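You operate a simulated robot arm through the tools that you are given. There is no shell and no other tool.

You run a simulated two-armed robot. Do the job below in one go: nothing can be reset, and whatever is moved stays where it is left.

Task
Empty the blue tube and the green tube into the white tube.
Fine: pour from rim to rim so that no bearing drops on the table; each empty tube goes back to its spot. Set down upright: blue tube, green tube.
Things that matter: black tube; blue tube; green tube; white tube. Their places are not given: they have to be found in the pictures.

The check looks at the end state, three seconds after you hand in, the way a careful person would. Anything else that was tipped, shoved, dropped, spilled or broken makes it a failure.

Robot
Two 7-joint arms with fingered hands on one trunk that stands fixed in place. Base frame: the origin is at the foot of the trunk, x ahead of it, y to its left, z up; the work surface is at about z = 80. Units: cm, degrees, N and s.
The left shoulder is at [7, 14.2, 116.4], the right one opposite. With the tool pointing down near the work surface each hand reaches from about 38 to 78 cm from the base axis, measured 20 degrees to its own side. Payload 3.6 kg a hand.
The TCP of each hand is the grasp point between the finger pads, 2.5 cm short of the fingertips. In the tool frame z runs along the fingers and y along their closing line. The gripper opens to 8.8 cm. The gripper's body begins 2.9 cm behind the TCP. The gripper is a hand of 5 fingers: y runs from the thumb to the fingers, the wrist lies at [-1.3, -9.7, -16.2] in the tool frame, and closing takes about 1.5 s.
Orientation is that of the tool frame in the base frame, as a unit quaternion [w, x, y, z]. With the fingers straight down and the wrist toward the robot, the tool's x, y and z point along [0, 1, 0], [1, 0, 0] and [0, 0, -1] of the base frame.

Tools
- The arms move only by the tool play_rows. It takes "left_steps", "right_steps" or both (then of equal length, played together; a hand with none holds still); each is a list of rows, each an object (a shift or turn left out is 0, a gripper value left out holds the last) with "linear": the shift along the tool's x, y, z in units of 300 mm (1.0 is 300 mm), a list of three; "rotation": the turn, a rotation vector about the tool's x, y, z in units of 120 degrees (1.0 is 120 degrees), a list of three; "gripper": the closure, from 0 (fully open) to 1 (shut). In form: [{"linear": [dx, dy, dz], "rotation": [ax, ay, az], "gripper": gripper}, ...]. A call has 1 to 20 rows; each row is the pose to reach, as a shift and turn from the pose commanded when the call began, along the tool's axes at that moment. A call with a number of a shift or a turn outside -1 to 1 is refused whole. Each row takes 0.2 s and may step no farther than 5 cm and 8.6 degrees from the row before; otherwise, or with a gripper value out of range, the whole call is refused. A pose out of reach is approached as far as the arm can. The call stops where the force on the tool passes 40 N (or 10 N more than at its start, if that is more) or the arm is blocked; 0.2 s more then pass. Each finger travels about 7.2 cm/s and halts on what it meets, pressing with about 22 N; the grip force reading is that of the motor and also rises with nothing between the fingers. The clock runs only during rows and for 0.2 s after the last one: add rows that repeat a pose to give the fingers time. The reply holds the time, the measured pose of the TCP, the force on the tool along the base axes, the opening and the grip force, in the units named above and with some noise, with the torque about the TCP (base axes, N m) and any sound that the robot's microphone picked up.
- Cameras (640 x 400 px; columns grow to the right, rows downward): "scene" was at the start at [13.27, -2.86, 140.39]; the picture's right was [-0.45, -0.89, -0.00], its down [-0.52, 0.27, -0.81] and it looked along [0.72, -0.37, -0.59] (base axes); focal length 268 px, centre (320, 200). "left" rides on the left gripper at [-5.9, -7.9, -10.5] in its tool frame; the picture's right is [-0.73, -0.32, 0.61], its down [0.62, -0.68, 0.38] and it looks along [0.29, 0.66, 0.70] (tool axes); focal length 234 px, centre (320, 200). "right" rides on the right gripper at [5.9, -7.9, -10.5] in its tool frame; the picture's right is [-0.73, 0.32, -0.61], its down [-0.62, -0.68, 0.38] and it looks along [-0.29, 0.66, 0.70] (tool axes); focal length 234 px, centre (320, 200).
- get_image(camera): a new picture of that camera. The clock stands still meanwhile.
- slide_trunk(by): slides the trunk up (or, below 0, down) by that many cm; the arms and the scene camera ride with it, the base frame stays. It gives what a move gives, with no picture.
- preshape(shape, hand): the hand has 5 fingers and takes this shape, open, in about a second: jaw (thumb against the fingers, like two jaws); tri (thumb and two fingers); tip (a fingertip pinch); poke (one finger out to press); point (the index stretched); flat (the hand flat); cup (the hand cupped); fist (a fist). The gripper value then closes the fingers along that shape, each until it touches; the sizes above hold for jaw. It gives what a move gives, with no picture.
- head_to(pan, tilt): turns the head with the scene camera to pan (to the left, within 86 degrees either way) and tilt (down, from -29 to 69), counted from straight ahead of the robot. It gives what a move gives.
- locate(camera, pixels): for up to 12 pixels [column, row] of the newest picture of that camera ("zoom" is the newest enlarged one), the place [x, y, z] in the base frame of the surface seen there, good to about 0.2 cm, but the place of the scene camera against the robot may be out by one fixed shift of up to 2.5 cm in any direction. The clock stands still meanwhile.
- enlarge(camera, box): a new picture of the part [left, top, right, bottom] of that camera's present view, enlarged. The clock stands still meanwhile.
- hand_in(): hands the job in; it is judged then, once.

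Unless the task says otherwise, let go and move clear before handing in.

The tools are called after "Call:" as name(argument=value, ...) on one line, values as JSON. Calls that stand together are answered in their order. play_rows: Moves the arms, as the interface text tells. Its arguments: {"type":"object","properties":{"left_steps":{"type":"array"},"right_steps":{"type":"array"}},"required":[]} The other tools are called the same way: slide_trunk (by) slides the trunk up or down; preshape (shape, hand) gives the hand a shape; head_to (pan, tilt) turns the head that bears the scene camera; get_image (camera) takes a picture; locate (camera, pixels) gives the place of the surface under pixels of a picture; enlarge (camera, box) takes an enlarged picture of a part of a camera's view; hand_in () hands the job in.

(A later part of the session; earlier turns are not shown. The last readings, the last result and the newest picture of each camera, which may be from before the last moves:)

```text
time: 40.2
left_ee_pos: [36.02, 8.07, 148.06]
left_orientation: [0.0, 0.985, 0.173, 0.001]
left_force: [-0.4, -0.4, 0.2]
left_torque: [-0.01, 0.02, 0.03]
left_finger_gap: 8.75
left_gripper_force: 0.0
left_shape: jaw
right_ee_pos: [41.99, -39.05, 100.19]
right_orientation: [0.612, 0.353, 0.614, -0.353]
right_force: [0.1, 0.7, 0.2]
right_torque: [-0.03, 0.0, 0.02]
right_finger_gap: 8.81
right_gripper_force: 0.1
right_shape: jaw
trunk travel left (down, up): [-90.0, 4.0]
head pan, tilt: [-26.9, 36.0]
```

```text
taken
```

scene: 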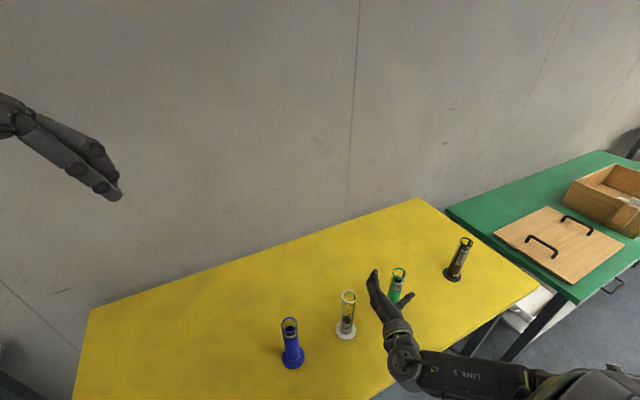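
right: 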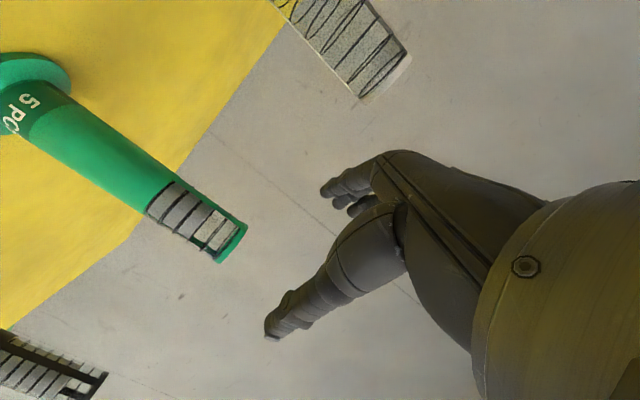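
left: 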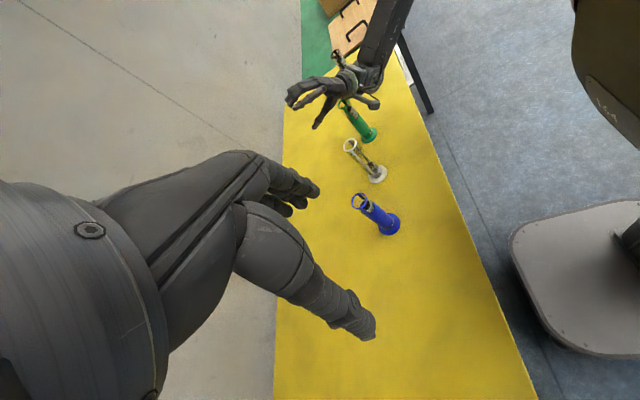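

Reached exactly: fingers level, pointing past the green tube at (42.0,-39.1,100.2), and the right camera shows 4 bearings in green. I'll look closely at the hand to see how far the fingers spread along the tube axis before I choose a grip height.

Call:
enlarge(camera="scene", box=[340, 250, 440, 400])

Call:
enlarge(camera="left", box=[290, 60, 450, 180])

Call:
get_image(camera="left")

```text
2.67 times, centred on (390, 325) of scene
```

zoom: 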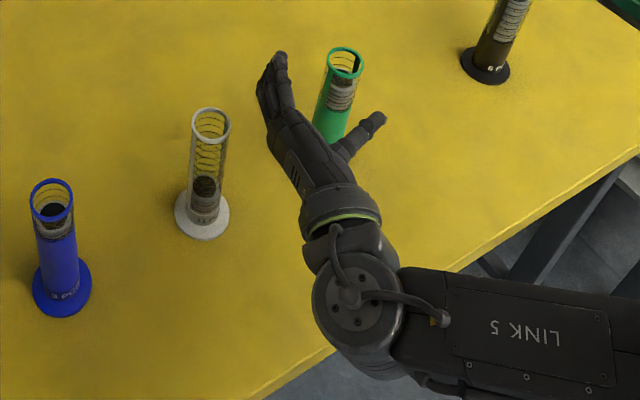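

```text
3.33 times, centred on (370, 120) of left
```

zoom: 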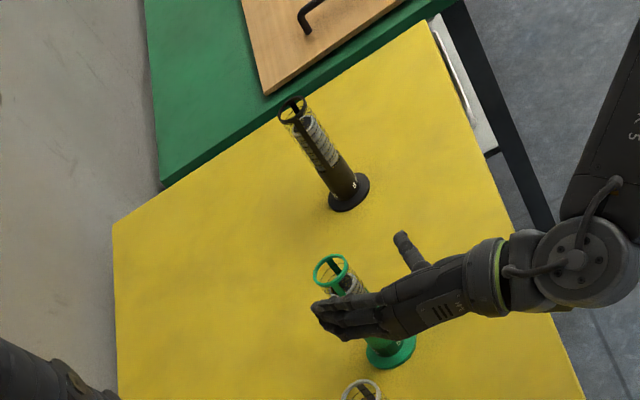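

```text
taken
```

left: 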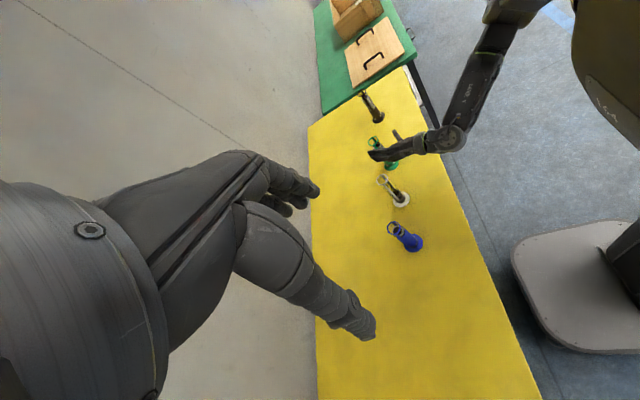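

The zoom shows the four fingers stacked on the left side of the green tube and the thumb on the right (thumb tip at (378,118)). I'll measure the hand's vertical spread and the wrist housing.

Call:
enlarge(camera="scene", box=[340, 250, 440, 400])

Call:
locate(camera="zoom", pixels=[[281, 57], [268, 72], [265, 95], [285, 95], [300, 140], [330, 170], [378, 118], [360, 130], [345, 150], [340, 200], [345, 275], [373, 255]])

Call:
locate(camera="zoom", pixels=[[55, 183], [70, 205], [211, 110], [228, 125], [194, 130], [345, 49], [361, 65], [60, 300], [205, 230], [150, 100], [335, 380], [270, 120]])

```text
2.67 times, centred on (390, 325) of scene
```

zoom: 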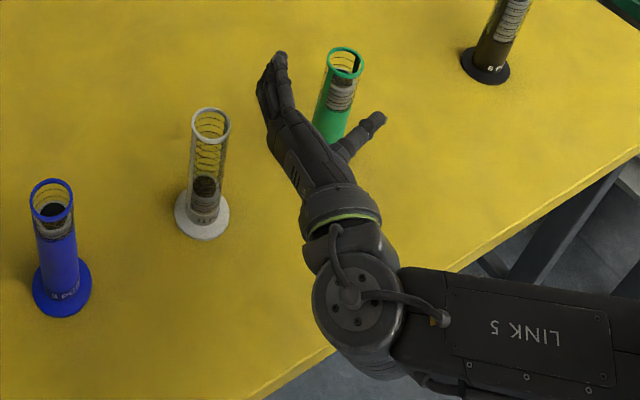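

```text
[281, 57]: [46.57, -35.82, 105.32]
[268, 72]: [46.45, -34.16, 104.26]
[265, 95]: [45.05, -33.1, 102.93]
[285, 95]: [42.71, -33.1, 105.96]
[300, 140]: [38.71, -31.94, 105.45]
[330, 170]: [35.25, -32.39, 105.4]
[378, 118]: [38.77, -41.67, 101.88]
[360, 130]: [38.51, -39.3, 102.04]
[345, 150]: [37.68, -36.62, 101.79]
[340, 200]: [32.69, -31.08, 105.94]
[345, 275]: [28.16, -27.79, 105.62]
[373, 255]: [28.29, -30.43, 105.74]
```

```text
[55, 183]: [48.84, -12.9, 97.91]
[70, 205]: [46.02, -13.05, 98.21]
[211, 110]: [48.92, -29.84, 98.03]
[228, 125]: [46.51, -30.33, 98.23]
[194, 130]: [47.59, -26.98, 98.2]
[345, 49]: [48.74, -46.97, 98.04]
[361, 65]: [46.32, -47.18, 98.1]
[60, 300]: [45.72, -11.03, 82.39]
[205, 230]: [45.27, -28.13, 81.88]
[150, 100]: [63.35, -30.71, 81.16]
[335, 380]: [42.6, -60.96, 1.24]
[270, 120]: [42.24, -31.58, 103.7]
```

The fingers extend about 4 cm above the TCP level and the thumb sits at TCP level, so I'll grip with the TCP at z≈90. Now I'll lower straight down, keeping the 9 cm standoff from green.

Call:
play_rows(right_steps=[{"linear": [0.1, 0.003, 0]}, {"linear": [0.2, 0.006, 0]}, {"linear": [0.3, 0.009, 0]}, {"linear": [0.34, 0.009, 0]}, {"linear": [0.34, 0.009, 0]}])

Call:
get_image(camera="scene")

Call:
get_image(camera="right")

Call:
enlarge(camera="left", box=[310, 80, 470, 200])

```text
time: 41.4
left_ee_pos: [36.07, 8.04, 148.04]
left_orientation: [0.0, 0.985, 0.174, 0.0]
left_force: [-0.2, -0.1, 0.1]
left_torque: [-0.01, -0.02, 0.0]
left_finger_gap: 8.76
left_gripper_force: 0.1
left_shape: jaw
right_ee_pos: [42.43, -39.02, 89.87]
right_orientation: [0.611, 0.353, 0.614, -0.354]
right_force: [-0.6, -0.6, -0.4]
right_torque: [-0.03, 0.0, -0.02]
right_finger_gap: 8.82
right_gripper_force: 0.1
right_shape: jaw
trunk travel left (down, up): [-90.0, 4.0]
head pan, tilt: [-26.9, 36.0]
```

```text
taken
```

scene: 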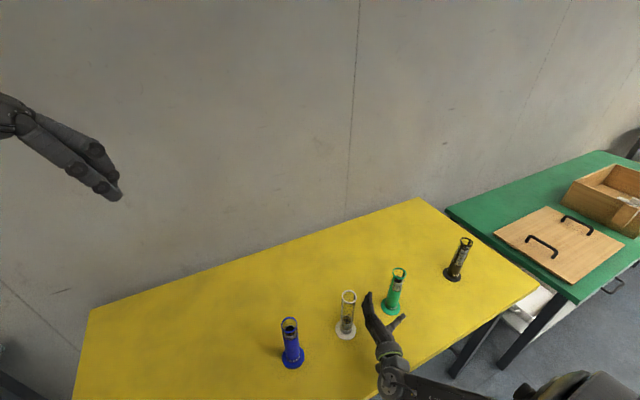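

```text
taken
```

right: 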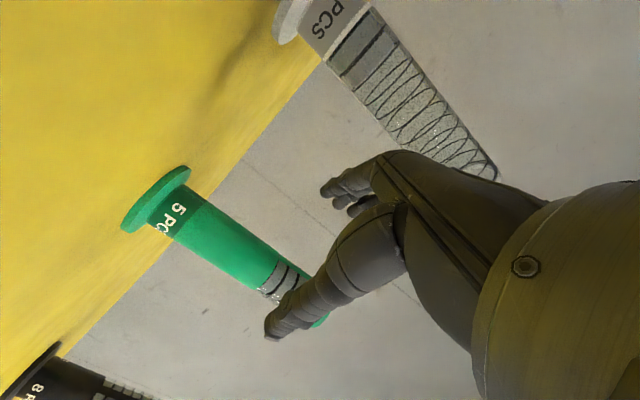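

```text
3.33 times, centred on (390, 140) of left
```

zoom: 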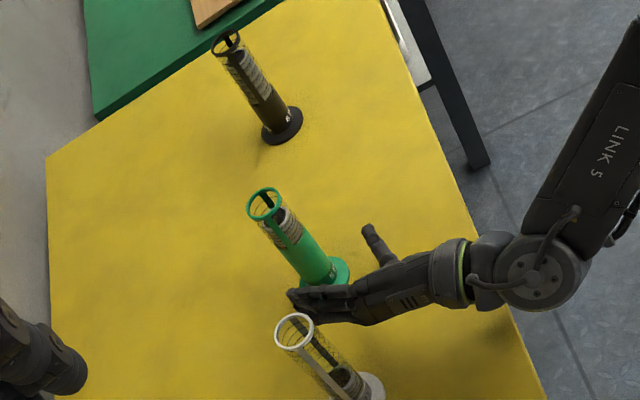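

No contact; TCP is at (42.4,-39.0,89.9), with the thumb and fingers either side of the line to green. I'll advance 9 cm along the fingers so the green tube comes between the pads.

Call:
play_rows(right_steps=[{"linear": [0, -0.001, 0.05]}, {"linear": [0, -0.002, 0.1]}, {"linear": [0, -0.003, 0.15]}, {"linear": [0, -0.004, 0.2]}, {"linear": [0, -0.005, 0.25]}, {"linear": [0, -0.005, 0.3]}, {"linear": [0, -0.005, 0.3]}])

Call:
enlarge(camera="scene", box=[340, 240, 460, 400])

Call:
get_image(camera="right")

Call:
enlarge(camera="left", box=[310, 80, 470, 200])

```text
time: 43.0
left_ee_pos: [36.16, 8.02, 147.95]
left_orientation: [0.0, 0.985, 0.174, 0.0]
left_force: [-0.3, 0.8, 0.7]
left_torque: [0.01, -0.01, 0.0]
left_finger_gap: 8.77
left_gripper_force: 0.1
left_shape: jaw
right_ee_pos: [46.98, -46.83, 89.9]
right_orientation: [0.612, 0.353, 0.613, -0.353]
right_force: [0.3, -0.1, -0.8]
right_torque: [-0.01, 0.04, -0.03]
right_finger_gap: 8.84
right_gripper_force: 0.0
right_shape: jaw
trunk travel left (down, up): [-90.0, 4.0]
head pan, tilt: [-26.9, 36.0]
```

```text
2.50 times, centred on (400, 320) of scene
```

zoom: 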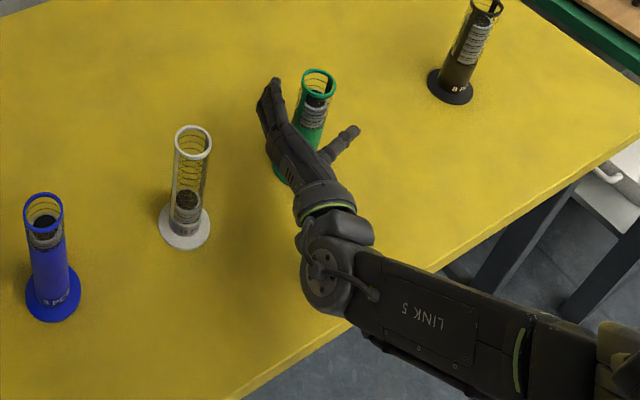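

```text
taken
```

right: 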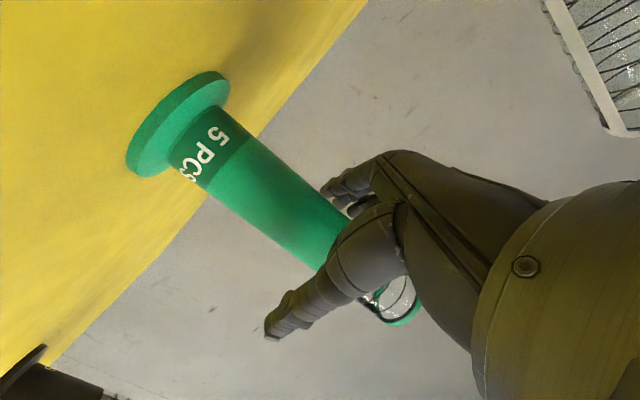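

```text
3.33 times, centred on (390, 140) of left
```

zoom: 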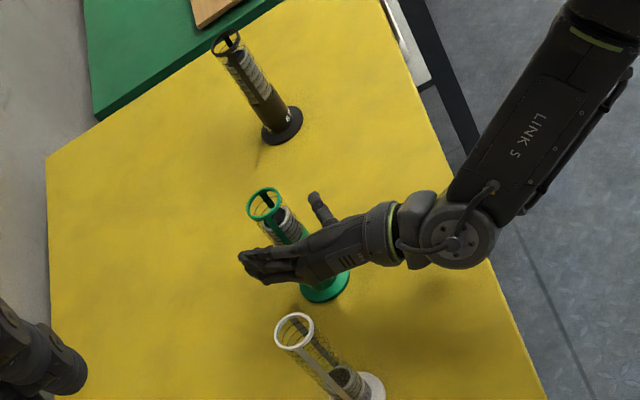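

The tube stands between thumb and fingers with the TCP at (47.0,-46.8,89.9). I'll close partway to check the centring first.

Call:
play_rows(right_steps=[{"gripper": 0.2}, {"gripper": 0.35}, {"gripper": 0.42}, {"gripper": 0.42}, {"gripper": 0.42}])

Call:
get_image(camera="right")

Call:
enlarge(camera="scene", box=[350, 250, 430, 340])

Call:
enlarge(camera="left", box=[350, 100, 430, 160])

```text
time: 44.2
left_ee_pos: [36.11, 7.91, 148.02]
left_orientation: [-0.001, 0.985, 0.173, 0.0]
left_force: [0.1, 0.1, -1.0]
left_torque: [-0.03, 0.02, -0.01]
left_finger_gap: 8.76
left_gripper_force: 0.1
left_shape: jaw
right_ee_pos: [46.88, -46.75, 89.88]
right_orientation: [0.612, 0.353, 0.614, -0.353]
right_force: [-0.9, 0.8, 0.1]
right_torque: [-0.05, 0.02, 0.0]
right_finger_gap: 5.17
right_gripper_force: 0.1
right_shape: jaw
trunk travel left (down, up): [-90.0, 4.0]
head pan, tilt: [-26.9, 36.0]
```

```text
taken
```

right: 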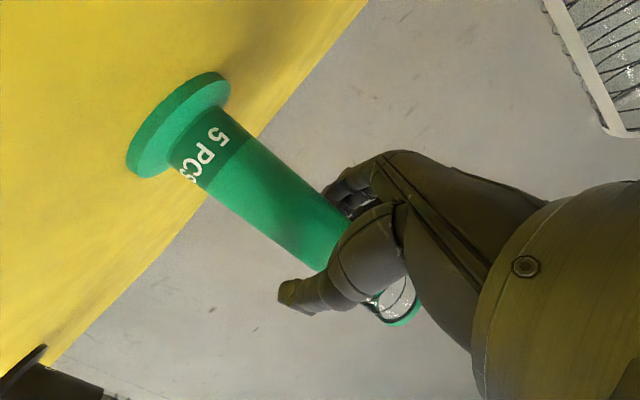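

```text
4.44 times, centred on (390, 295) of scene
```

zoom: 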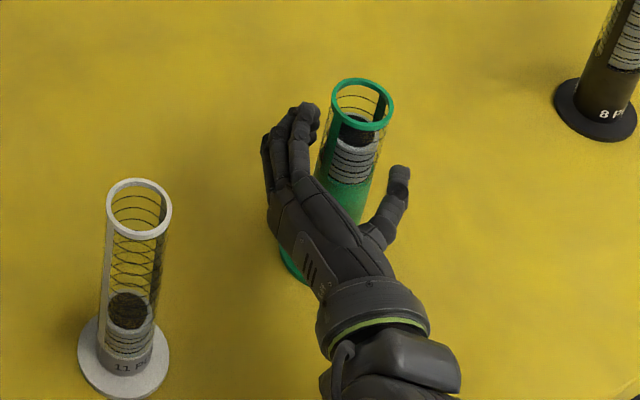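

```text
6.67 times, centred on (390, 130) of left
```

zoom: 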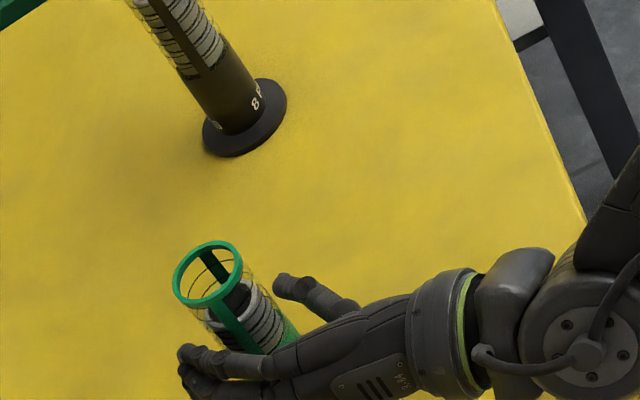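

The tube is well centred between thumb and fingers (gap 5.17) and hasn't moved. Now I'll close firmly.

Call:
play_rows(right_steps=[{"gripper": 0.48}, {"gripper": 0.54}, {"gripper": 0.6}, {"gripper": 0.7}, {"gripper": 0.8}, {"gripper": 1.0}, {"gripper": 1.0}, {"gripper": 1.0}, {"gripper": 1.0}])

Call:
enlarge(camera="scene", box=[350, 250, 430, 340])

```text
time: 46.2
left_ee_pos: [35.94, 8.1, 147.97]
left_orientation: [0.0, 0.985, 0.173, 0.0]
left_force: [0.4, -0.1, 0.4]
left_torque: [-0.01, -0.05, 0.03]
left_finger_gap: 8.8
left_gripper_force: 0.1
left_shape: jaw
right_ee_pos: [46.89, -46.83, 89.92]
right_orientation: [0.612, 0.353, 0.613, -0.353]
right_force: [0.5, -0.6, 0.6]
right_torque: [-0.02, 0.02, 0.04]
right_finger_gap: 2.25
right_gripper_force: 22.1
right_shape: jaw
trunk travel left (down, up): [-90.0, 4.0]
head pan, tilt: [-26.9, 36.0]
```

```text
4.44 times, centred on (390, 295) of scene
```

zoom: 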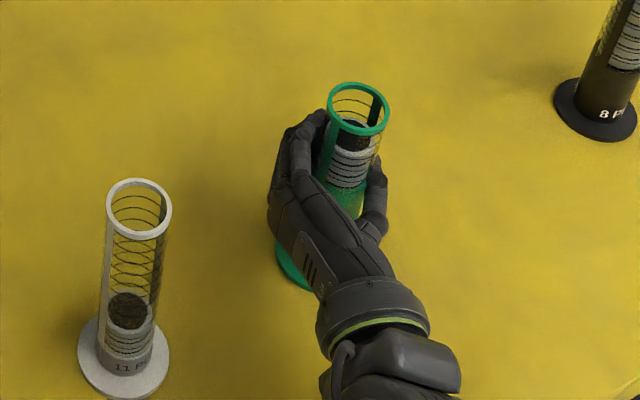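

Grip force reads 22 N with the gap stopped at 2.25, so the tube is held. I'll lift it 14 cm straight up and check that it stays upright in the hand.

Call:
play_rows(right_steps=[{"linear": [-0.04, 0, 0], "gripper": 1.0}, {"linear": [-0.1, 0, 0]}, {"linear": [-0.18, 0, 0]}, {"linear": [-0.27, 0, 0]}, {"linear": [-0.36, 0, 0]}, {"linear": [-0.44, 0, 0]}, {"linear": [-0.467, 0, 0]}, {"linear": [-0.467, 0, 0]}])

Call:
get_image(camera="scene")

Call:
get_image(camera="left")

Call:
get_image(camera="right")

```text
time: 48.0
left_ee_pos: [36.12, 8.01, 148.03]
left_orientation: [0.0, 0.985, 0.174, -0.001]
left_force: [0.9, 1.0, 0.7]
left_torque: [0.01, 0.0, 0.05]
left_finger_gap: 8.79
left_gripper_force: 0.1
left_shape: jaw
right_ee_pos: [46.9, -46.78, 104.0]
right_orientation: [0.612, 0.353, 0.614, -0.353]
right_force: [-0.3, -0.3, -3.3]
right_torque: [0.03, 0.0, 0.01]
right_finger_gap: 2.23
right_gripper_force: 21.7
right_shape: jaw
trunk travel left (down, up): [-90.0, 4.0]
head pan, tilt: [-26.9, 36.0]
```

```text
taken
```

scene: 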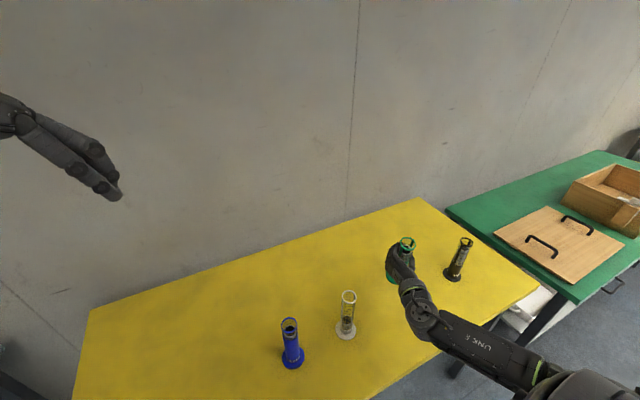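

```text
taken
```

left: 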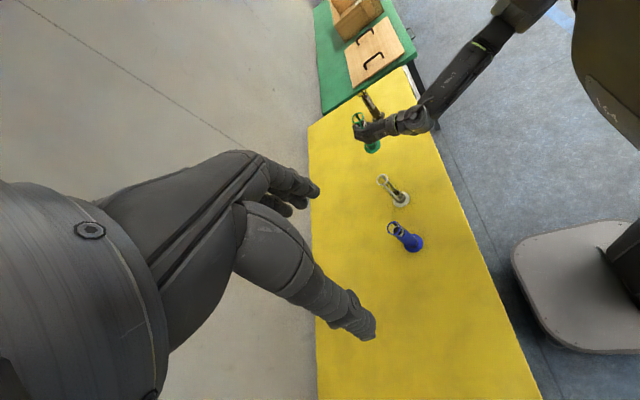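

```text
taken
```

right: 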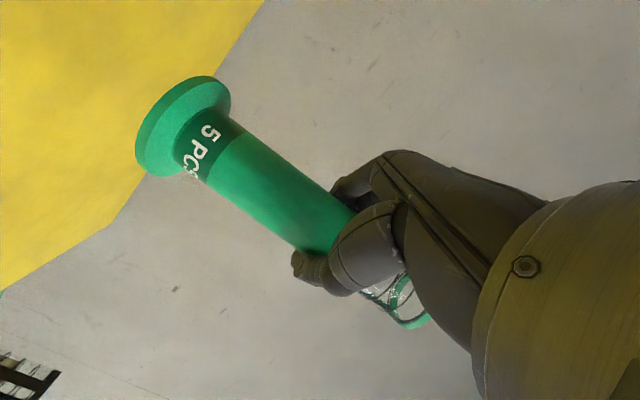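

It's lifted: the load reads 3.3 N. I'll measure the rim and flange of the held tube to know where it sits in the hand.

Call:
enlarge(camera="left", box=[340, 90, 440, 165])

Call:
enlarge(camera="scene", box=[370, 225, 450, 295])

```text
5.33 times, centred on (390, 128) of left
```

zoom: 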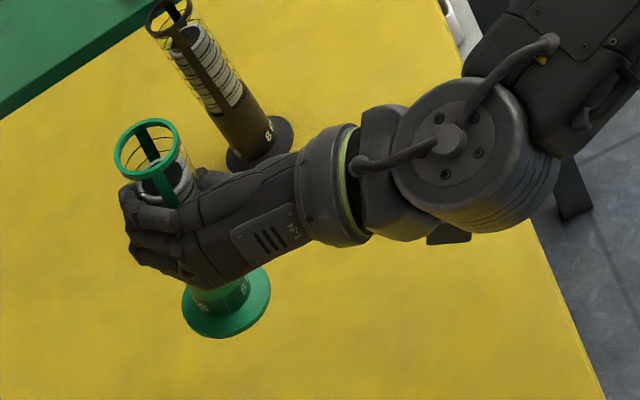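

```text
5.71 times, centred on (410, 260) of scene
```

zoom: 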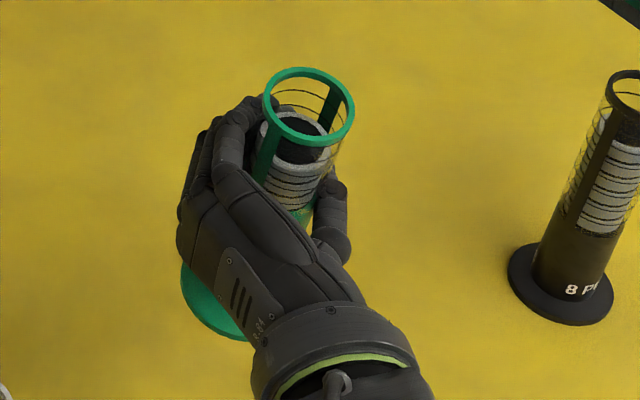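

Call:
locate(camera="zoom", pixels=[[308, 71], [267, 97], [285, 134], [312, 143], [340, 131], [351, 107], [345, 88], [285, 75], [190, 290], [205, 318], [240, 336], [300, 150]])

Call:
enlarge(camera="left", box=[340, 90, 440, 165])

Call:
locate(camera="zoom", pixels=[[150, 121], [120, 140], [118, 165], [140, 177], [165, 168], [177, 148], [175, 130], [190, 325], [230, 333], [262, 310], [262, 285], [185, 305]])

```text
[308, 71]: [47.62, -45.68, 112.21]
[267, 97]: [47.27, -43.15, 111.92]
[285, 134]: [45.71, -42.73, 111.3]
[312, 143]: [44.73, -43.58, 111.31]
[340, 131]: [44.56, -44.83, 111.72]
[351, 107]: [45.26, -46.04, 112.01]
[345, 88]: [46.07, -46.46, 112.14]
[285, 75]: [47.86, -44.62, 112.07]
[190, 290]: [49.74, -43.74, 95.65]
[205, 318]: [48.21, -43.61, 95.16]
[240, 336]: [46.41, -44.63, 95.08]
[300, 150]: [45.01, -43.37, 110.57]
```

```text
5.33 times, centred on (390, 128) of left
```

zoom: 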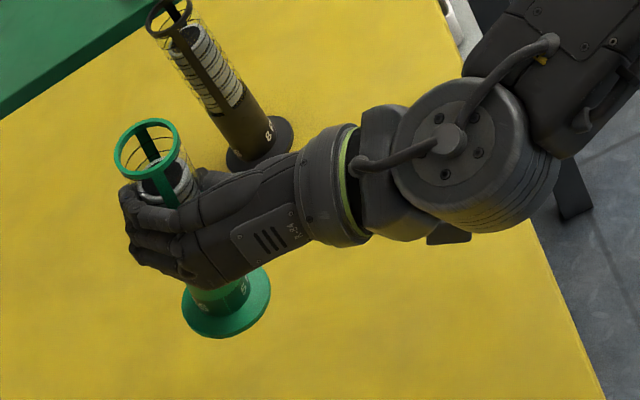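

```text
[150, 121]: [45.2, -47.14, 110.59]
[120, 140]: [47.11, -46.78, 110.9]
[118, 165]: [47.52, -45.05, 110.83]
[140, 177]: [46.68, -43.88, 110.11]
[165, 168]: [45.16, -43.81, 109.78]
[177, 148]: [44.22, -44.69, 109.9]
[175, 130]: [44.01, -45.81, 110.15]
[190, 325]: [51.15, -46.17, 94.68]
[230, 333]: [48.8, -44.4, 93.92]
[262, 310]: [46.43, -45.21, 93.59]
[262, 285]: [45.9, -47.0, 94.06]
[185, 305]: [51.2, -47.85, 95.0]
```

From the left camera, the rim centre is about (45.9,-45.4,110.4) and the flange centre about (48.6,-47.2,94.4), so the tube leans about 11° in the hand. I'll turn the hand to bring the tube upright, raise it 5 cm, and measure again.

Call:
play_rows(right_steps=[{"linear": [-0.06, 0, 0], "rotation": [0, 0.03, -0.015]}, {"linear": [-0.12, 0, 0], "rotation": [0, 0.06, -0.03]}, {"linear": [-0.167, 0, 0], "rotation": [0, 0.086, -0.0423]}, {"linear": [-0.167, 0, 0], "rotation": [0, 0.086, -0.0423]}, {"linear": [-0.167, 0, 0], "rotation": [0, 0.086, -0.0423]}])

Call:
enlarge(camera="scene", box=[370, 205, 450, 275])

Call:
enlarge(camera="left", box=[330, 80, 430, 155])

```text
time: 49.2
left_ee_pos: [36.09, 7.9, 147.91]
left_orientation: [0.0, 0.985, 0.173, -0.001]
left_force: [-0.8, 1.1, 0.5]
left_torque: [0.03, 0.02, -0.02]
left_finger_gap: 8.79
left_gripper_force: 0.0
left_shape: jaw
right_ee_pos: [46.98, -46.97, 108.93]
right_orientation: [0.538, 0.356, 0.681, -0.346]
right_force: [0.7, 0.3, -2.9]
right_torque: [0.0, 0.01, -0.02]
right_finger_gap: 2.23
right_gripper_force: 22.2
right_shape: jaw
trunk travel left (down, up): [-90.0, 4.0]
head pan, tilt: [-26.9, 36.0]
```

```text
5.71 times, centred on (410, 240) of scene
```

zoom: 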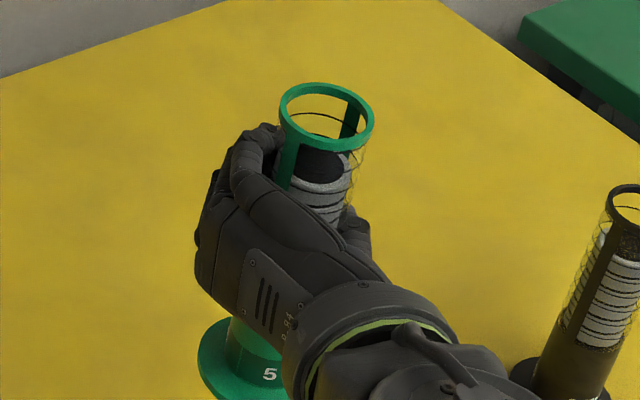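

```text
5.33 times, centred on (380, 118) of left
```

zoom: 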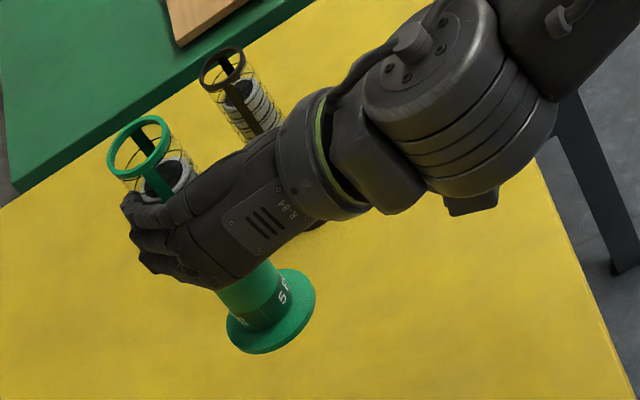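

Call:
locate(camera="zoom", pixels=[[150, 118], [122, 134], [110, 155], [117, 174], [140, 176], [161, 160], [168, 137], [162, 122], [230, 340], [260, 350], [312, 295], [295, 272]])

Call:
enlarge(camera="scene", box=[370, 205, 450, 275])

Call:
locate(camera="zoom", pixels=[[325, 85], [283, 110], [290, 137], [312, 148], [345, 147], [369, 127], [372, 108], [355, 92], [205, 350], [215, 375], [235, 395], [225, 330]])

```text
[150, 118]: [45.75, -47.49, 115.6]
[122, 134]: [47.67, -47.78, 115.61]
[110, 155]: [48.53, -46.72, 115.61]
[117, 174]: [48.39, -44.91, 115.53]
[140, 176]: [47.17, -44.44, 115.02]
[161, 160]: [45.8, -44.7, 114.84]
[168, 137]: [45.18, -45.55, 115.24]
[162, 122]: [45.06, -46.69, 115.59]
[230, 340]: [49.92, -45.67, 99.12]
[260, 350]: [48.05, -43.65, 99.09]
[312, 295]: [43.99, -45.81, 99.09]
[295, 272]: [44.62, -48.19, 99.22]
```

```text
5.71 times, centred on (410, 240) of scene
```

zoom: 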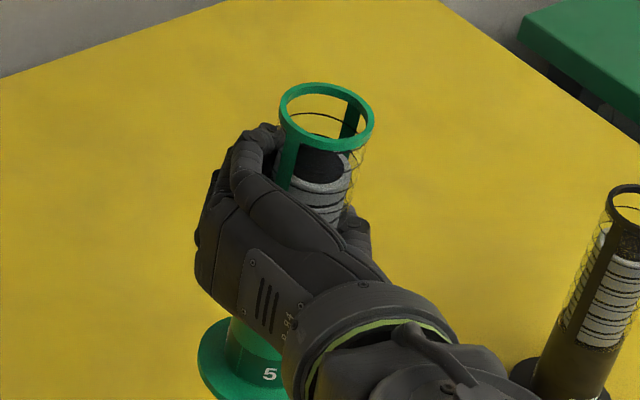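

```text
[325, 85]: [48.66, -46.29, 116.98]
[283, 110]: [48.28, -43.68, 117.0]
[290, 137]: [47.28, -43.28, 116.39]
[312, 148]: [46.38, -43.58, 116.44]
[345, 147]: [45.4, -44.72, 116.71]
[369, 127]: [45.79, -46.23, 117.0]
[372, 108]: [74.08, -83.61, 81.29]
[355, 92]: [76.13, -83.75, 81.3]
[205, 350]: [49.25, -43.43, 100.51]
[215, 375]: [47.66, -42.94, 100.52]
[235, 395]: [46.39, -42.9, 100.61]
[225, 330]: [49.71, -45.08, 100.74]
```

The tube is now vertical to within 1° (rim centre (46.8,-46.15,115.65), base (46.95,-46.3)), so the mouth is 6.7 above the TCP. I'll tilt it 75° toward azimuth -60° here, away from the white tube. The mouth stays above horizontal, so the bearings stay in.

Call:
play_rows(right_steps=[{"linear": [-0.008, -0.001, -0.002], "rotation": [-0.0046, 0.0519, -0.0003]}, {"linear": [-0.016, -0.002, -0.003], "rotation": [-0.0092, 0.1038, -0.0006]}, {"linear": [-0.024, -0.002, -0.005], "rotation": [-0.0138, 0.1556, -0.0009]}, {"linear": [-0.033, -0.003, -0.006], "rotation": [-0.0183, 0.2075, -0.0013]}, {"linear": [-0.033, -0.003, -0.006], "rotation": [-0.0229, 0.2594, -0.0016]}, {"linear": [-0.033, -0.003, -0.006], "rotation": [-0.0275, 0.3113, -0.0019]}, {"linear": [-0.033, -0.003, -0.006], "rotation": [-0.0321, 0.3631, -0.0022]}, {"linear": [-0.033, -0.003, -0.006], "rotation": [-0.0367, 0.415, -0.0025]}, {"linear": [-0.033, -0.003, -0.006], "rotation": [-0.0413, 0.4669, -0.0028]}, {"linear": [-0.033, -0.003, -0.006], "rotation": [-0.0458, 0.5188, -0.0031]}, {"linear": [-0.033, -0.003, -0.006], "rotation": [-0.0504, 0.5706, -0.0034]}, {"linear": [-0.033, -0.003, -0.006], "rotation": [-0.055, 0.6225, -0.0038]}, {"linear": [-0.033, -0.003, -0.006], "rotation": [-0.055, 0.6225, -0.0038]}])

Call:
get_image(camera="scene")

Call:
get_image(camera="left")

```text
time: 52.0
left_ee_pos: [36.11, 8.06, 147.94]
left_orientation: [0.0, 0.985, 0.174, -0.001]
left_force: [-0.4, 0.4, -0.8]
left_torque: [-0.03, 0.0, -0.03]
left_finger_gap: 8.79
left_gripper_force: 0.0
left_shape: jaw
right_ee_pos: [46.83, -46.71, 109.88]
right_orientation: [0.031, 0.461, 0.886, -0.025]
right_force: [-0.6, -0.2, -3.4]
right_torque: [-0.12, -0.06, 0.03]
right_finger_gap: 2.16
right_gripper_force: 22.0
right_shape: jaw
trunk travel left (down, up): [-90.0, 4.0]
head pan, tilt: [-26.9, 36.0]
```

```text
taken
```

scene: 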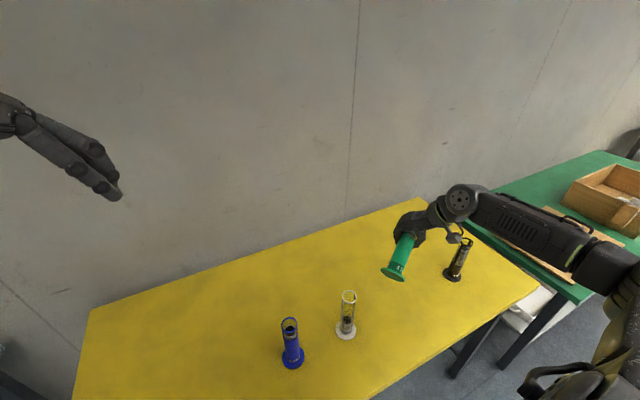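

```text
taken
```

left: 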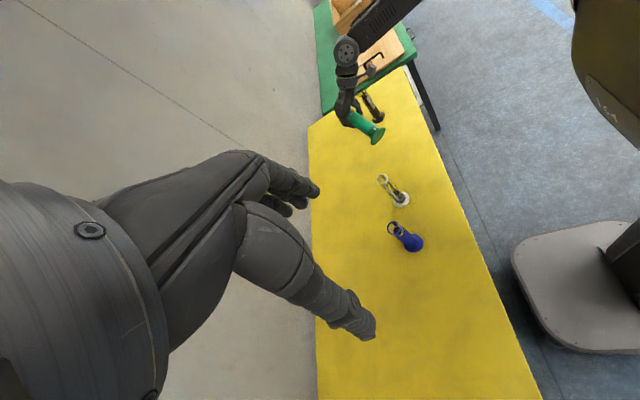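

The tilt was reached with no warnings, and the gap changed only slightly (2.16). I'll check the tube's axis in the hand from both views.

Call:
enlarge(camera="scene", box=[370, 200, 450, 290])

Call:
enlarge(camera="left", box=[325, 80, 405, 155])

```text
4.44 times, centred on (410, 245) of scene
```

zoom: 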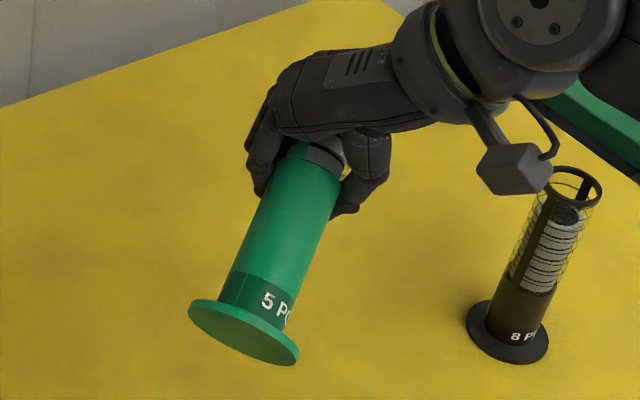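

```text
5.33 times, centred on (365, 118) of left
```

zoom: 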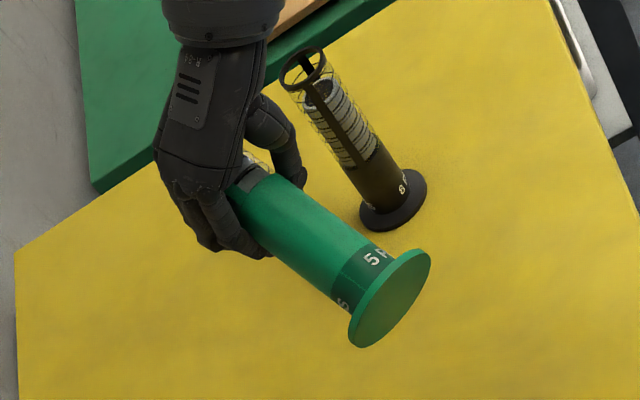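

Call:
locate(camera="zoom", pixels=[[390, 298], [357, 338], [427, 262], [415, 300], [365, 315], [300, 230], [330, 190], [280, 255], [265, 180], [250, 160], [235, 195], [350, 235]])

Call:
enlarge(camera="scene", box=[370, 200, 450, 290])

Call:
locate(camera="zoom", pixels=[[243, 335], [192, 310], [296, 352], [210, 325], [275, 355], [290, 220], [265, 230], [310, 245], [320, 155], [335, 150], [250, 305]])

```text
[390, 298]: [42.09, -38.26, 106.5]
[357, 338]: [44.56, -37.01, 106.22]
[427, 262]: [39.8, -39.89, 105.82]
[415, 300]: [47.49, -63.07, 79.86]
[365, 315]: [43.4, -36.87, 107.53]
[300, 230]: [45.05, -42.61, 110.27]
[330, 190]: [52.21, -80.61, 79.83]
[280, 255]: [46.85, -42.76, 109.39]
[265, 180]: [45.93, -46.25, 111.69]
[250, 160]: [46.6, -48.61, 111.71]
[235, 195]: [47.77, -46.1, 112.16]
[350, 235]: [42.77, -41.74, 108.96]
```

```text
4.44 times, centred on (410, 245) of scene
```

zoom: 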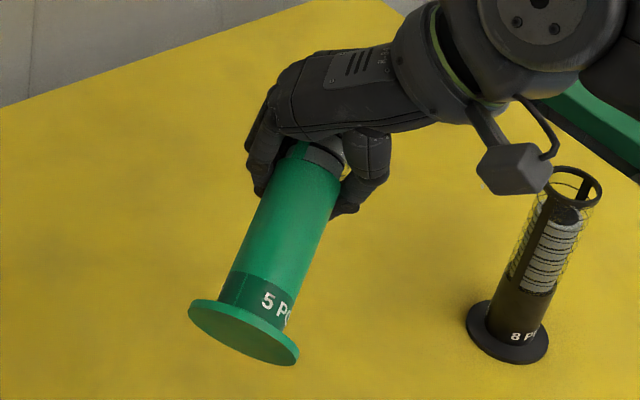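

```text
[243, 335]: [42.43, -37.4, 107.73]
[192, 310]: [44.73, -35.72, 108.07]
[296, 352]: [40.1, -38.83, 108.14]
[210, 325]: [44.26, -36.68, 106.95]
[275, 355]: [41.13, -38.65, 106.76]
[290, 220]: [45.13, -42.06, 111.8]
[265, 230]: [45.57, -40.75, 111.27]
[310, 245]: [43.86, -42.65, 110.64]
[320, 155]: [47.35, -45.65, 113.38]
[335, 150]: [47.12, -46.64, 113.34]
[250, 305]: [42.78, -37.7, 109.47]
```

The flange face centre (42.1,-38.3,106.5) is about 1.3 lower than expected, so the tube has sagged a few degrees in the grip. I'll measure its axis from points along the centreline.

Call:
locate(camera="zoom", pixels=[[258, 297], [265, 280], [272, 263], [279, 246], [286, 229], [293, 212], [300, 195], [307, 178], [312, 166]])

Call:
get_image(camera="right")

```text
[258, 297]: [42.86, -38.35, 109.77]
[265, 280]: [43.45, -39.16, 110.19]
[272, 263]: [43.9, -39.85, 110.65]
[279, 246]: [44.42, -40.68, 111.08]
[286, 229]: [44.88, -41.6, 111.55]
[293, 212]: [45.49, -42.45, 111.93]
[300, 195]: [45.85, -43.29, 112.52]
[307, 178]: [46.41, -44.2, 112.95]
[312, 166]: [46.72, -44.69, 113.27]
```

```text
taken
```

right: 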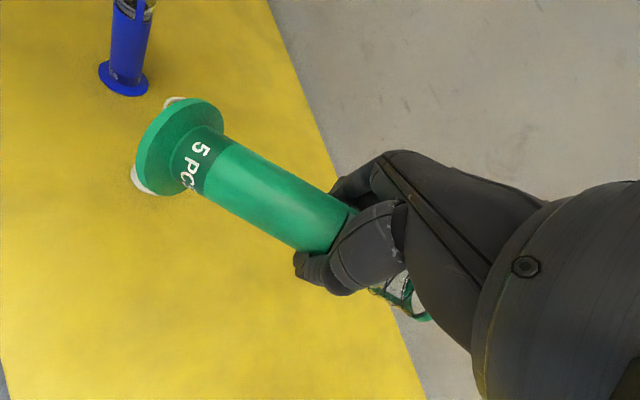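

The centreline points give an elevation of about 25°, so the tube has sagged roughly 10° in the grip about the closing line. I'll hold for a second to see whether it's creeping or stable.

Call:
play_rows(right_steps=[{"gripper": 1.0}, {"gripper": 1.0}, {"gripper": 1.0}, {"gripper": 1.0}, {"gripper": 1.0}, {"gripper": 1.0}])

Call:
get_image(camera="right")

Call:
enlarge(camera="scene", box=[370, 200, 450, 290])

Call:
locate(camera="zoom", pixels=[[258, 297], [265, 280], [272, 263], [279, 246], [286, 229], [293, 212], [300, 195], [307, 178], [312, 166]])

```text
time: 53.4
left_ee_pos: [36.09, 7.83, 147.99]
left_orientation: [0.0, 0.985, 0.174, 0.0]
left_force: [1.2, 0.2, 0.7]
left_torque: [0.01, -0.03, 0.03]
left_finger_gap: 8.78
left_gripper_force: 0.0
left_shape: jaw
right_ee_pos: [46.99, -46.86, 109.86]
right_orientation: [0.031, 0.462, 0.886, -0.025]
right_force: [0.6, -0.2, -3.4]
right_torque: [-0.09, -0.05, -0.02]
right_finger_gap: 2.17
right_gripper_force: 21.9
right_shape: jaw
trunk travel left (down, up): [-90.0, 4.0]
head pan, tilt: [-26.9, 36.0]
```

```text
taken
```

right: 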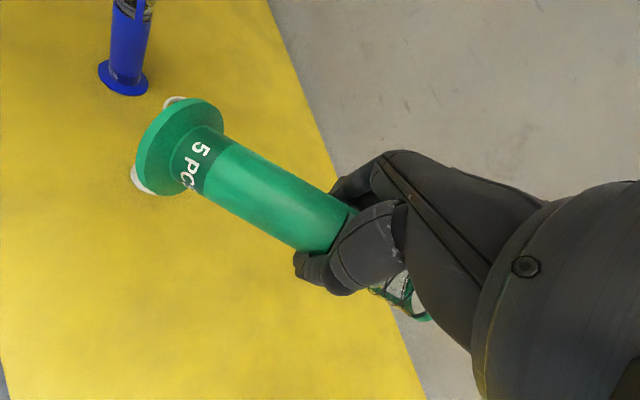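

```text
4.44 times, centred on (410, 245) of scene
```

zoom: 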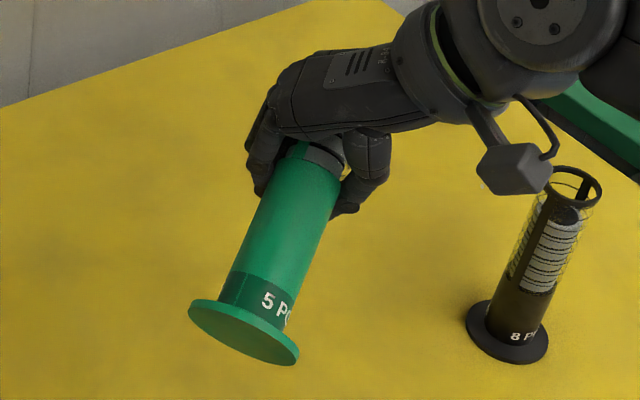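

```text
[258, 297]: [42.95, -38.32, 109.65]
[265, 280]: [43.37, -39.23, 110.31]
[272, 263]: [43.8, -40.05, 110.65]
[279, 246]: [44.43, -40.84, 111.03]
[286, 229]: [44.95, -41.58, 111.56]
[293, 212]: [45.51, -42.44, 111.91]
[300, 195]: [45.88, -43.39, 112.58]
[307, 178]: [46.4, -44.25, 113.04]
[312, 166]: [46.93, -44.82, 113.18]
```

The tube is stable, with no creep. It now sits at 65° tilt and the pour will need the hand rolled up to about 85° more, which I haven't tested. The arms are mirror images, so I'll rehearse that with the free left arm at the mirrored place (y≈+23…+30, empty table).

Call:
play_rows(left_steps=[{"linear": [0.046, -0.05, 0.108], "rotation": [0, 0, -0.042]}, {"linear": [0.093, -0.1, 0.217], "rotation": [0, 0, -0.083]}, {"linear": [0.139, -0.15, 0.325], "rotation": [0, 0, -0.125]}, {"linear": [0.185, -0.2, 0.433], "rotation": [0, 0, -0.167]}, {"linear": [0.231, -0.25, 0.542], "rotation": [0, 0, -0.208]}, {"linear": [0.278, -0.3, 0.65], "rotation": [0, 0, -0.25]}, {"linear": [0.324, -0.35, 0.758], "rotation": [0, 0, -0.292]}, {"linear": [0.37, -0.4, 0.867], "rotation": [0, 0, -0.333]}, {"linear": [0.37, -0.4, 0.867], "rotation": [0, 0, -0.333]}])

Call:
get_image(camera="left")

```text
time: 55.4
left_ee_pos: [42.26, 22.98, 121.92]
left_orientation: [0.0, 0.866, 0.5, 0.0]
left_force: [-0.2, -0.9, -0.8]
left_torque: [0.02, -0.01, -0.02]
left_finger_gap: 8.78
left_gripper_force: 0.1
left_shape: jaw
right_ee_pos: [46.93, -46.91, 109.86]
right_orientation: [0.031, 0.461, 0.887, -0.024]
right_force: [0.0, -0.8, -3.1]
right_torque: [-0.09, -0.08, -0.01]
right_finger_gap: 2.13
right_gripper_force: 22.1
right_shape: jaw
trunk travel left (down, up): [-90.0, 4.0]
head pan, tilt: [-26.9, 36.0]
```

```text
taken
```

left: 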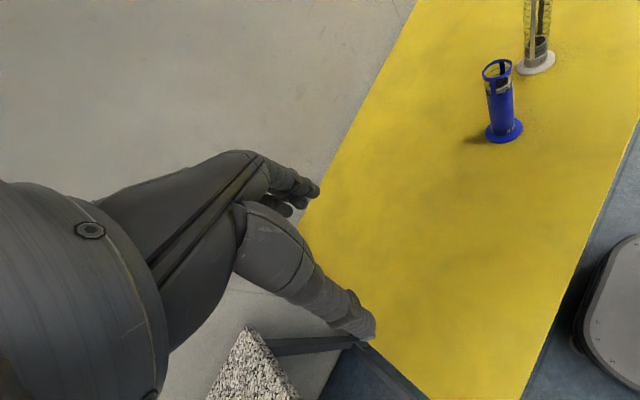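

The left hand is at the mirrored pre-pour place with fingers down. Now I'll rehearse the roll to 80° past fingers-down while descending to the mirrored pour position (44.4,26.5,104).

Call:
play_rows(left_steps=[{"linear": [0.014, 0, 0.06], "rotation": [0, -0.0667, 0]}, {"linear": [0.027, 0.001, 0.12], "rotation": [0, -0.1333, 0]}, {"linear": [0.041, 0.001, 0.18], "rotation": [0, -0.2, 0]}, {"linear": [0.055, 0.002, 0.24], "rotation": [0, -0.2667, 0]}, {"linear": [0.068, 0.002, 0.3], "rotation": [0, -0.3333, 0]}, {"linear": [0.082, 0.002, 0.36], "rotation": [0, -0.4, 0]}, {"linear": [0.096, 0.003, 0.42], "rotation": [0, -0.4667, 0]}, {"linear": [0.11, 0.003, 0.48], "rotation": [0, -0.5333, 0]}, {"linear": [0.123, 0.004, 0.54], "rotation": [0, -0.6, 0]}, {"linear": [0.137, 0.004, 0.6], "rotation": [0, -0.6667, 0]}, {"linear": [0.137, 0.004, 0.6], "rotation": [0, -0.6667, 0]}])

Call:
play_rows(left_steps=[{"rotation": [0, -0.05, 0]}, {"rotation": [0, -0.1, 0]}, {"rotation": [0, -0.15, 0]}, {"rotation": [0, -0.15, 0]}])

```text
time: 57.8
left_ee_pos: [44.35, 26.52, 104.08]
left_orientation: [0.321, 0.663, 0.382, -0.557]
left_force: [0.8, -0.6, 0.3]
left_torque: [-0.02, 0.02, -0.01]
left_finger_gap: 8.77
left_gripper_force: 0.0
left_shape: jaw
right_ee_pos: [46.83, -46.75, 109.9]
right_orientation: [0.032, 0.46, 0.887, -0.025]
right_force: [1.0, 0.0, -3.1]
right_torque: [-0.11, -0.06, -0.02]
right_finger_gap: 2.1
right_gripper_force: 22.5
right_shape: jaw
trunk travel left (down, up): [-90.0, 4.0]
head pan, tilt: [-26.9, 36.0]
```

```text
time: 58.8
left_ee_pos: [42.18, 28.58, 105.52]
left_orientation: [-0.385, -0.588, -0.369, 0.608]
left_force: [-0.1, -1.1, 0.1]
left_torque: [-0.04, 0.0, 0.01]
left_finger_gap: 8.78
left_gripper_force: 0.1
left_shape: jaw
left hand out of reach, approached as far as the arm can: row 2, 3, 4
right_ee_pos: [46.77, -46.7, 109.86]
right_orientation: [0.033, 0.461, 0.886, -0.024]
right_force: [1.2, 0.3, -2.6]
right_torque: [-0.08, -0.05, 0.01]
right_finger_gap: 2.11
right_gripper_force: 22.1
right_shape: jaw
trunk travel left (down, up): [-90.0, 4.0]
head pan, tilt: [-26.9, 36.0]
```

The left rehearsal shows 80° of roll is fully reachable at the pour place, while 86–98° isn't, so I'll limit the pour to about 75–78°. I'll put the left arm in the exact mirror of the right hand's present pose, so it can rehearse the whole carry-and-pour path.

Call:
play_rows(left_steps=[{"linear": [-0.014, -0.01, -0.051], "rotation": [0.0057, 0.0669, 0.0047]}, {"linear": [-0.028, -0.02, -0.102], "rotation": [0.0115, 0.1338, 0.0094]}, {"linear": [-0.042, -0.03, -0.153], "rotation": [0.0172, 0.2006, 0.0142]}, {"linear": [-0.056, -0.04, -0.203], "rotation": [0.0229, 0.2675, 0.0189]}, {"linear": [-0.07, -0.05, -0.254], "rotation": [0.0287, 0.3344, 0.0236]}, {"linear": [-0.084, -0.06, -0.305], "rotation": [0.0344, 0.4013, 0.0283]}, {"linear": [-0.097, -0.07, -0.356], "rotation": [0.0401, 0.4682, 0.033]}, {"linear": [-0.111, -0.08, -0.407], "rotation": [0.0459, 0.5351, 0.0377]}, {"linear": [-0.125, -0.09, -0.458], "rotation": [0.0516, 0.602, 0.0425]}, {"linear": [-0.139, -0.1, -0.508], "rotation": [0.0573, 0.6688, 0.0472]}, {"linear": [-0.153, -0.11, -0.559], "rotation": [0.0631, 0.7357, 0.0519]}, {"linear": [-0.167, -0.12, -0.61], "rotation": [0.0688, 0.8026, 0.0566]}, {"linear": [-0.167, -0.12, -0.61], "rotation": [0.0688, 0.8026, 0.0566]}])

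```text
time: 61.6
left_ee_pos: [47.02, 46.64, 109.86]
left_orientation: [-0.026, 0.886, 0.462, 0.032]
left_force: [-0.3, -1.0, -0.2]
left_torque: [0.03, 0.02, 0.0]
left_finger_gap: 8.78
left_gripper_force: 0.1
left_shape: jaw
right_ee_pos: [47.03, -46.88, 109.89]
right_orientation: [0.031, 0.462, 0.886, -0.026]
right_force: [0.4, -1.2, -3.5]
right_torque: [-0.07, -0.02, 0.06]
right_finger_gap: 2.13
right_gripper_force: 22.1
right_shape: jaw
trunk travel left (down, up): [-90.0, 4.0]
head pan, tilt: [-26.9, 36.0]
```

The left arm is now the exact mirror of the right. I'll rehearse the carry to pre-pour with the left arm first.

Call:
play_rows(left_steps=[{"linear": [-0.04, 0.017, 0.003]}, {"linear": [-0.1, 0.043, 0.008]}, {"linear": [-0.17, 0.073, 0.013]}, {"linear": [-0.24, 0.104, 0.019]}, {"linear": [-0.31, 0.134, 0.024]}, {"linear": [-0.38, 0.164, 0.03]}, {"linear": [-0.45, 0.194, 0.035]}, {"linear": [-0.52, 0.224, 0.041]}, {"linear": [-0.59, 0.255, 0.046]}, {"linear": [-0.66, 0.285, 0.051]}, {"linear": [-0.73, 0.315, 0.057]}, {"linear": [-0.783, 0.338, 0.061]}, {"linear": [-0.783, 0.338, 0.061]}, {"linear": [-0.788, 0.339, 0.128]}, {"linear": [-0.794, 0.34, 0.195]}, {"linear": [-0.8, 0.341, 0.263]}, {"linear": [-0.805, 0.342, 0.33]}, {"linear": [-0.805, 0.342, 0.33]}])

```text
time: 65.4
left_ee_pos: [41.85, 21.86, 97.91]
left_orientation: [-0.025, 0.886, 0.462, 0.032]
left_force: [0.3, -0.3, 0.5]
left_torque: [0.02, 0.01, 0.0]
left_finger_gap: 8.79
left_gripper_force: 0.0
left_shape: jaw
right_ee_pos: [46.9, -46.87, 109.98]
right_orientation: [0.031, 0.462, 0.886, -0.025]
right_force: [0.5, -0.9, -2.7]
right_torque: [-0.09, -0.07, -0.01]
right_finger_gap: 2.15
right_gripper_force: 22.1
right_shape: jaw
trunk travel left (down, up): [-90.0, 4.0]
head pan, tilt: [-26.9, 36.0]
```

No warnings: the carry path is reachable. Now I'll rehearse the pour pivot itself with the left arm (mirrored rows, pivoting about the tube's lip).

Call:
play_rows(left_steps=[{"linear": [0.019, -0.0016, 0.014], "rotation": [-0.0055, -0.0622, 0.0005]}, {"linear": [0.037, -0.0031, 0.0281], "rotation": [-0.0109, -0.1244, 0.001]}, {"linear": [0.037, -0.0031, 0.0281], "rotation": [-0.0109, -0.1244, 0.001]}, {"linear": [0.0401, -0.0036, -0.0031], "rotation": [-0.0167, -0.1907, 0.0015]}, {"linear": [0.0473, -0.0045, -0.0339], "rotation": [-0.0225, -0.257, 0.0021]}, {"linear": [0.0589, -0.0058, -0.063], "rotation": [-0.0283, -0.3234, 0.0026]}, {"linear": [0.0744, -0.0074, -0.0904], "rotation": [-0.0341, -0.3897, 0.0031]}, {"linear": [0.0934, -0.0093, -0.1152], "rotation": [-0.0399, -0.456, 0.0037]}, {"linear": [0.1161, -0.0115, -0.1371], "rotation": [-0.0457, -0.5224, 0.0042]}, {"linear": [0.1412, -0.0139, -0.156], "rotation": [-0.0515, -0.5887, 0.0047]}, {"linear": [0.1687, -0.0164, -0.1708], "rotation": [-0.0573, -0.655, 0.0053]}, {"linear": [0.1687, -0.0164, -0.1708], "rotation": [-0.0573, -0.655, 0.0053]}])

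```text
time: 68.0
left_ee_pos: [44.1, 25.94, 103.41]
left_orientation: [0.322, 0.707, 0.367, -0.512]
left_force: [0.3, 0.4, -0.3]
left_torque: [0.03, 0.0, -0.03]
left_finger_gap: 8.78
left_gripper_force: 0.1
left_shape: jaw
right_ee_pos: [46.93, -46.75, 110.0]
right_orientation: [0.032, 0.461, 0.886, -0.025]
right_force: [0.9, 0.8, -3.6]
right_torque: [-0.1, -0.06, 0.03]
right_finger_gap: 2.12
right_gripper_force: 21.9
right_shape: jaw
trunk travel left (down, up): [-90.0, 4.0]
head pan, tilt: [-26.9, 36.0]
```

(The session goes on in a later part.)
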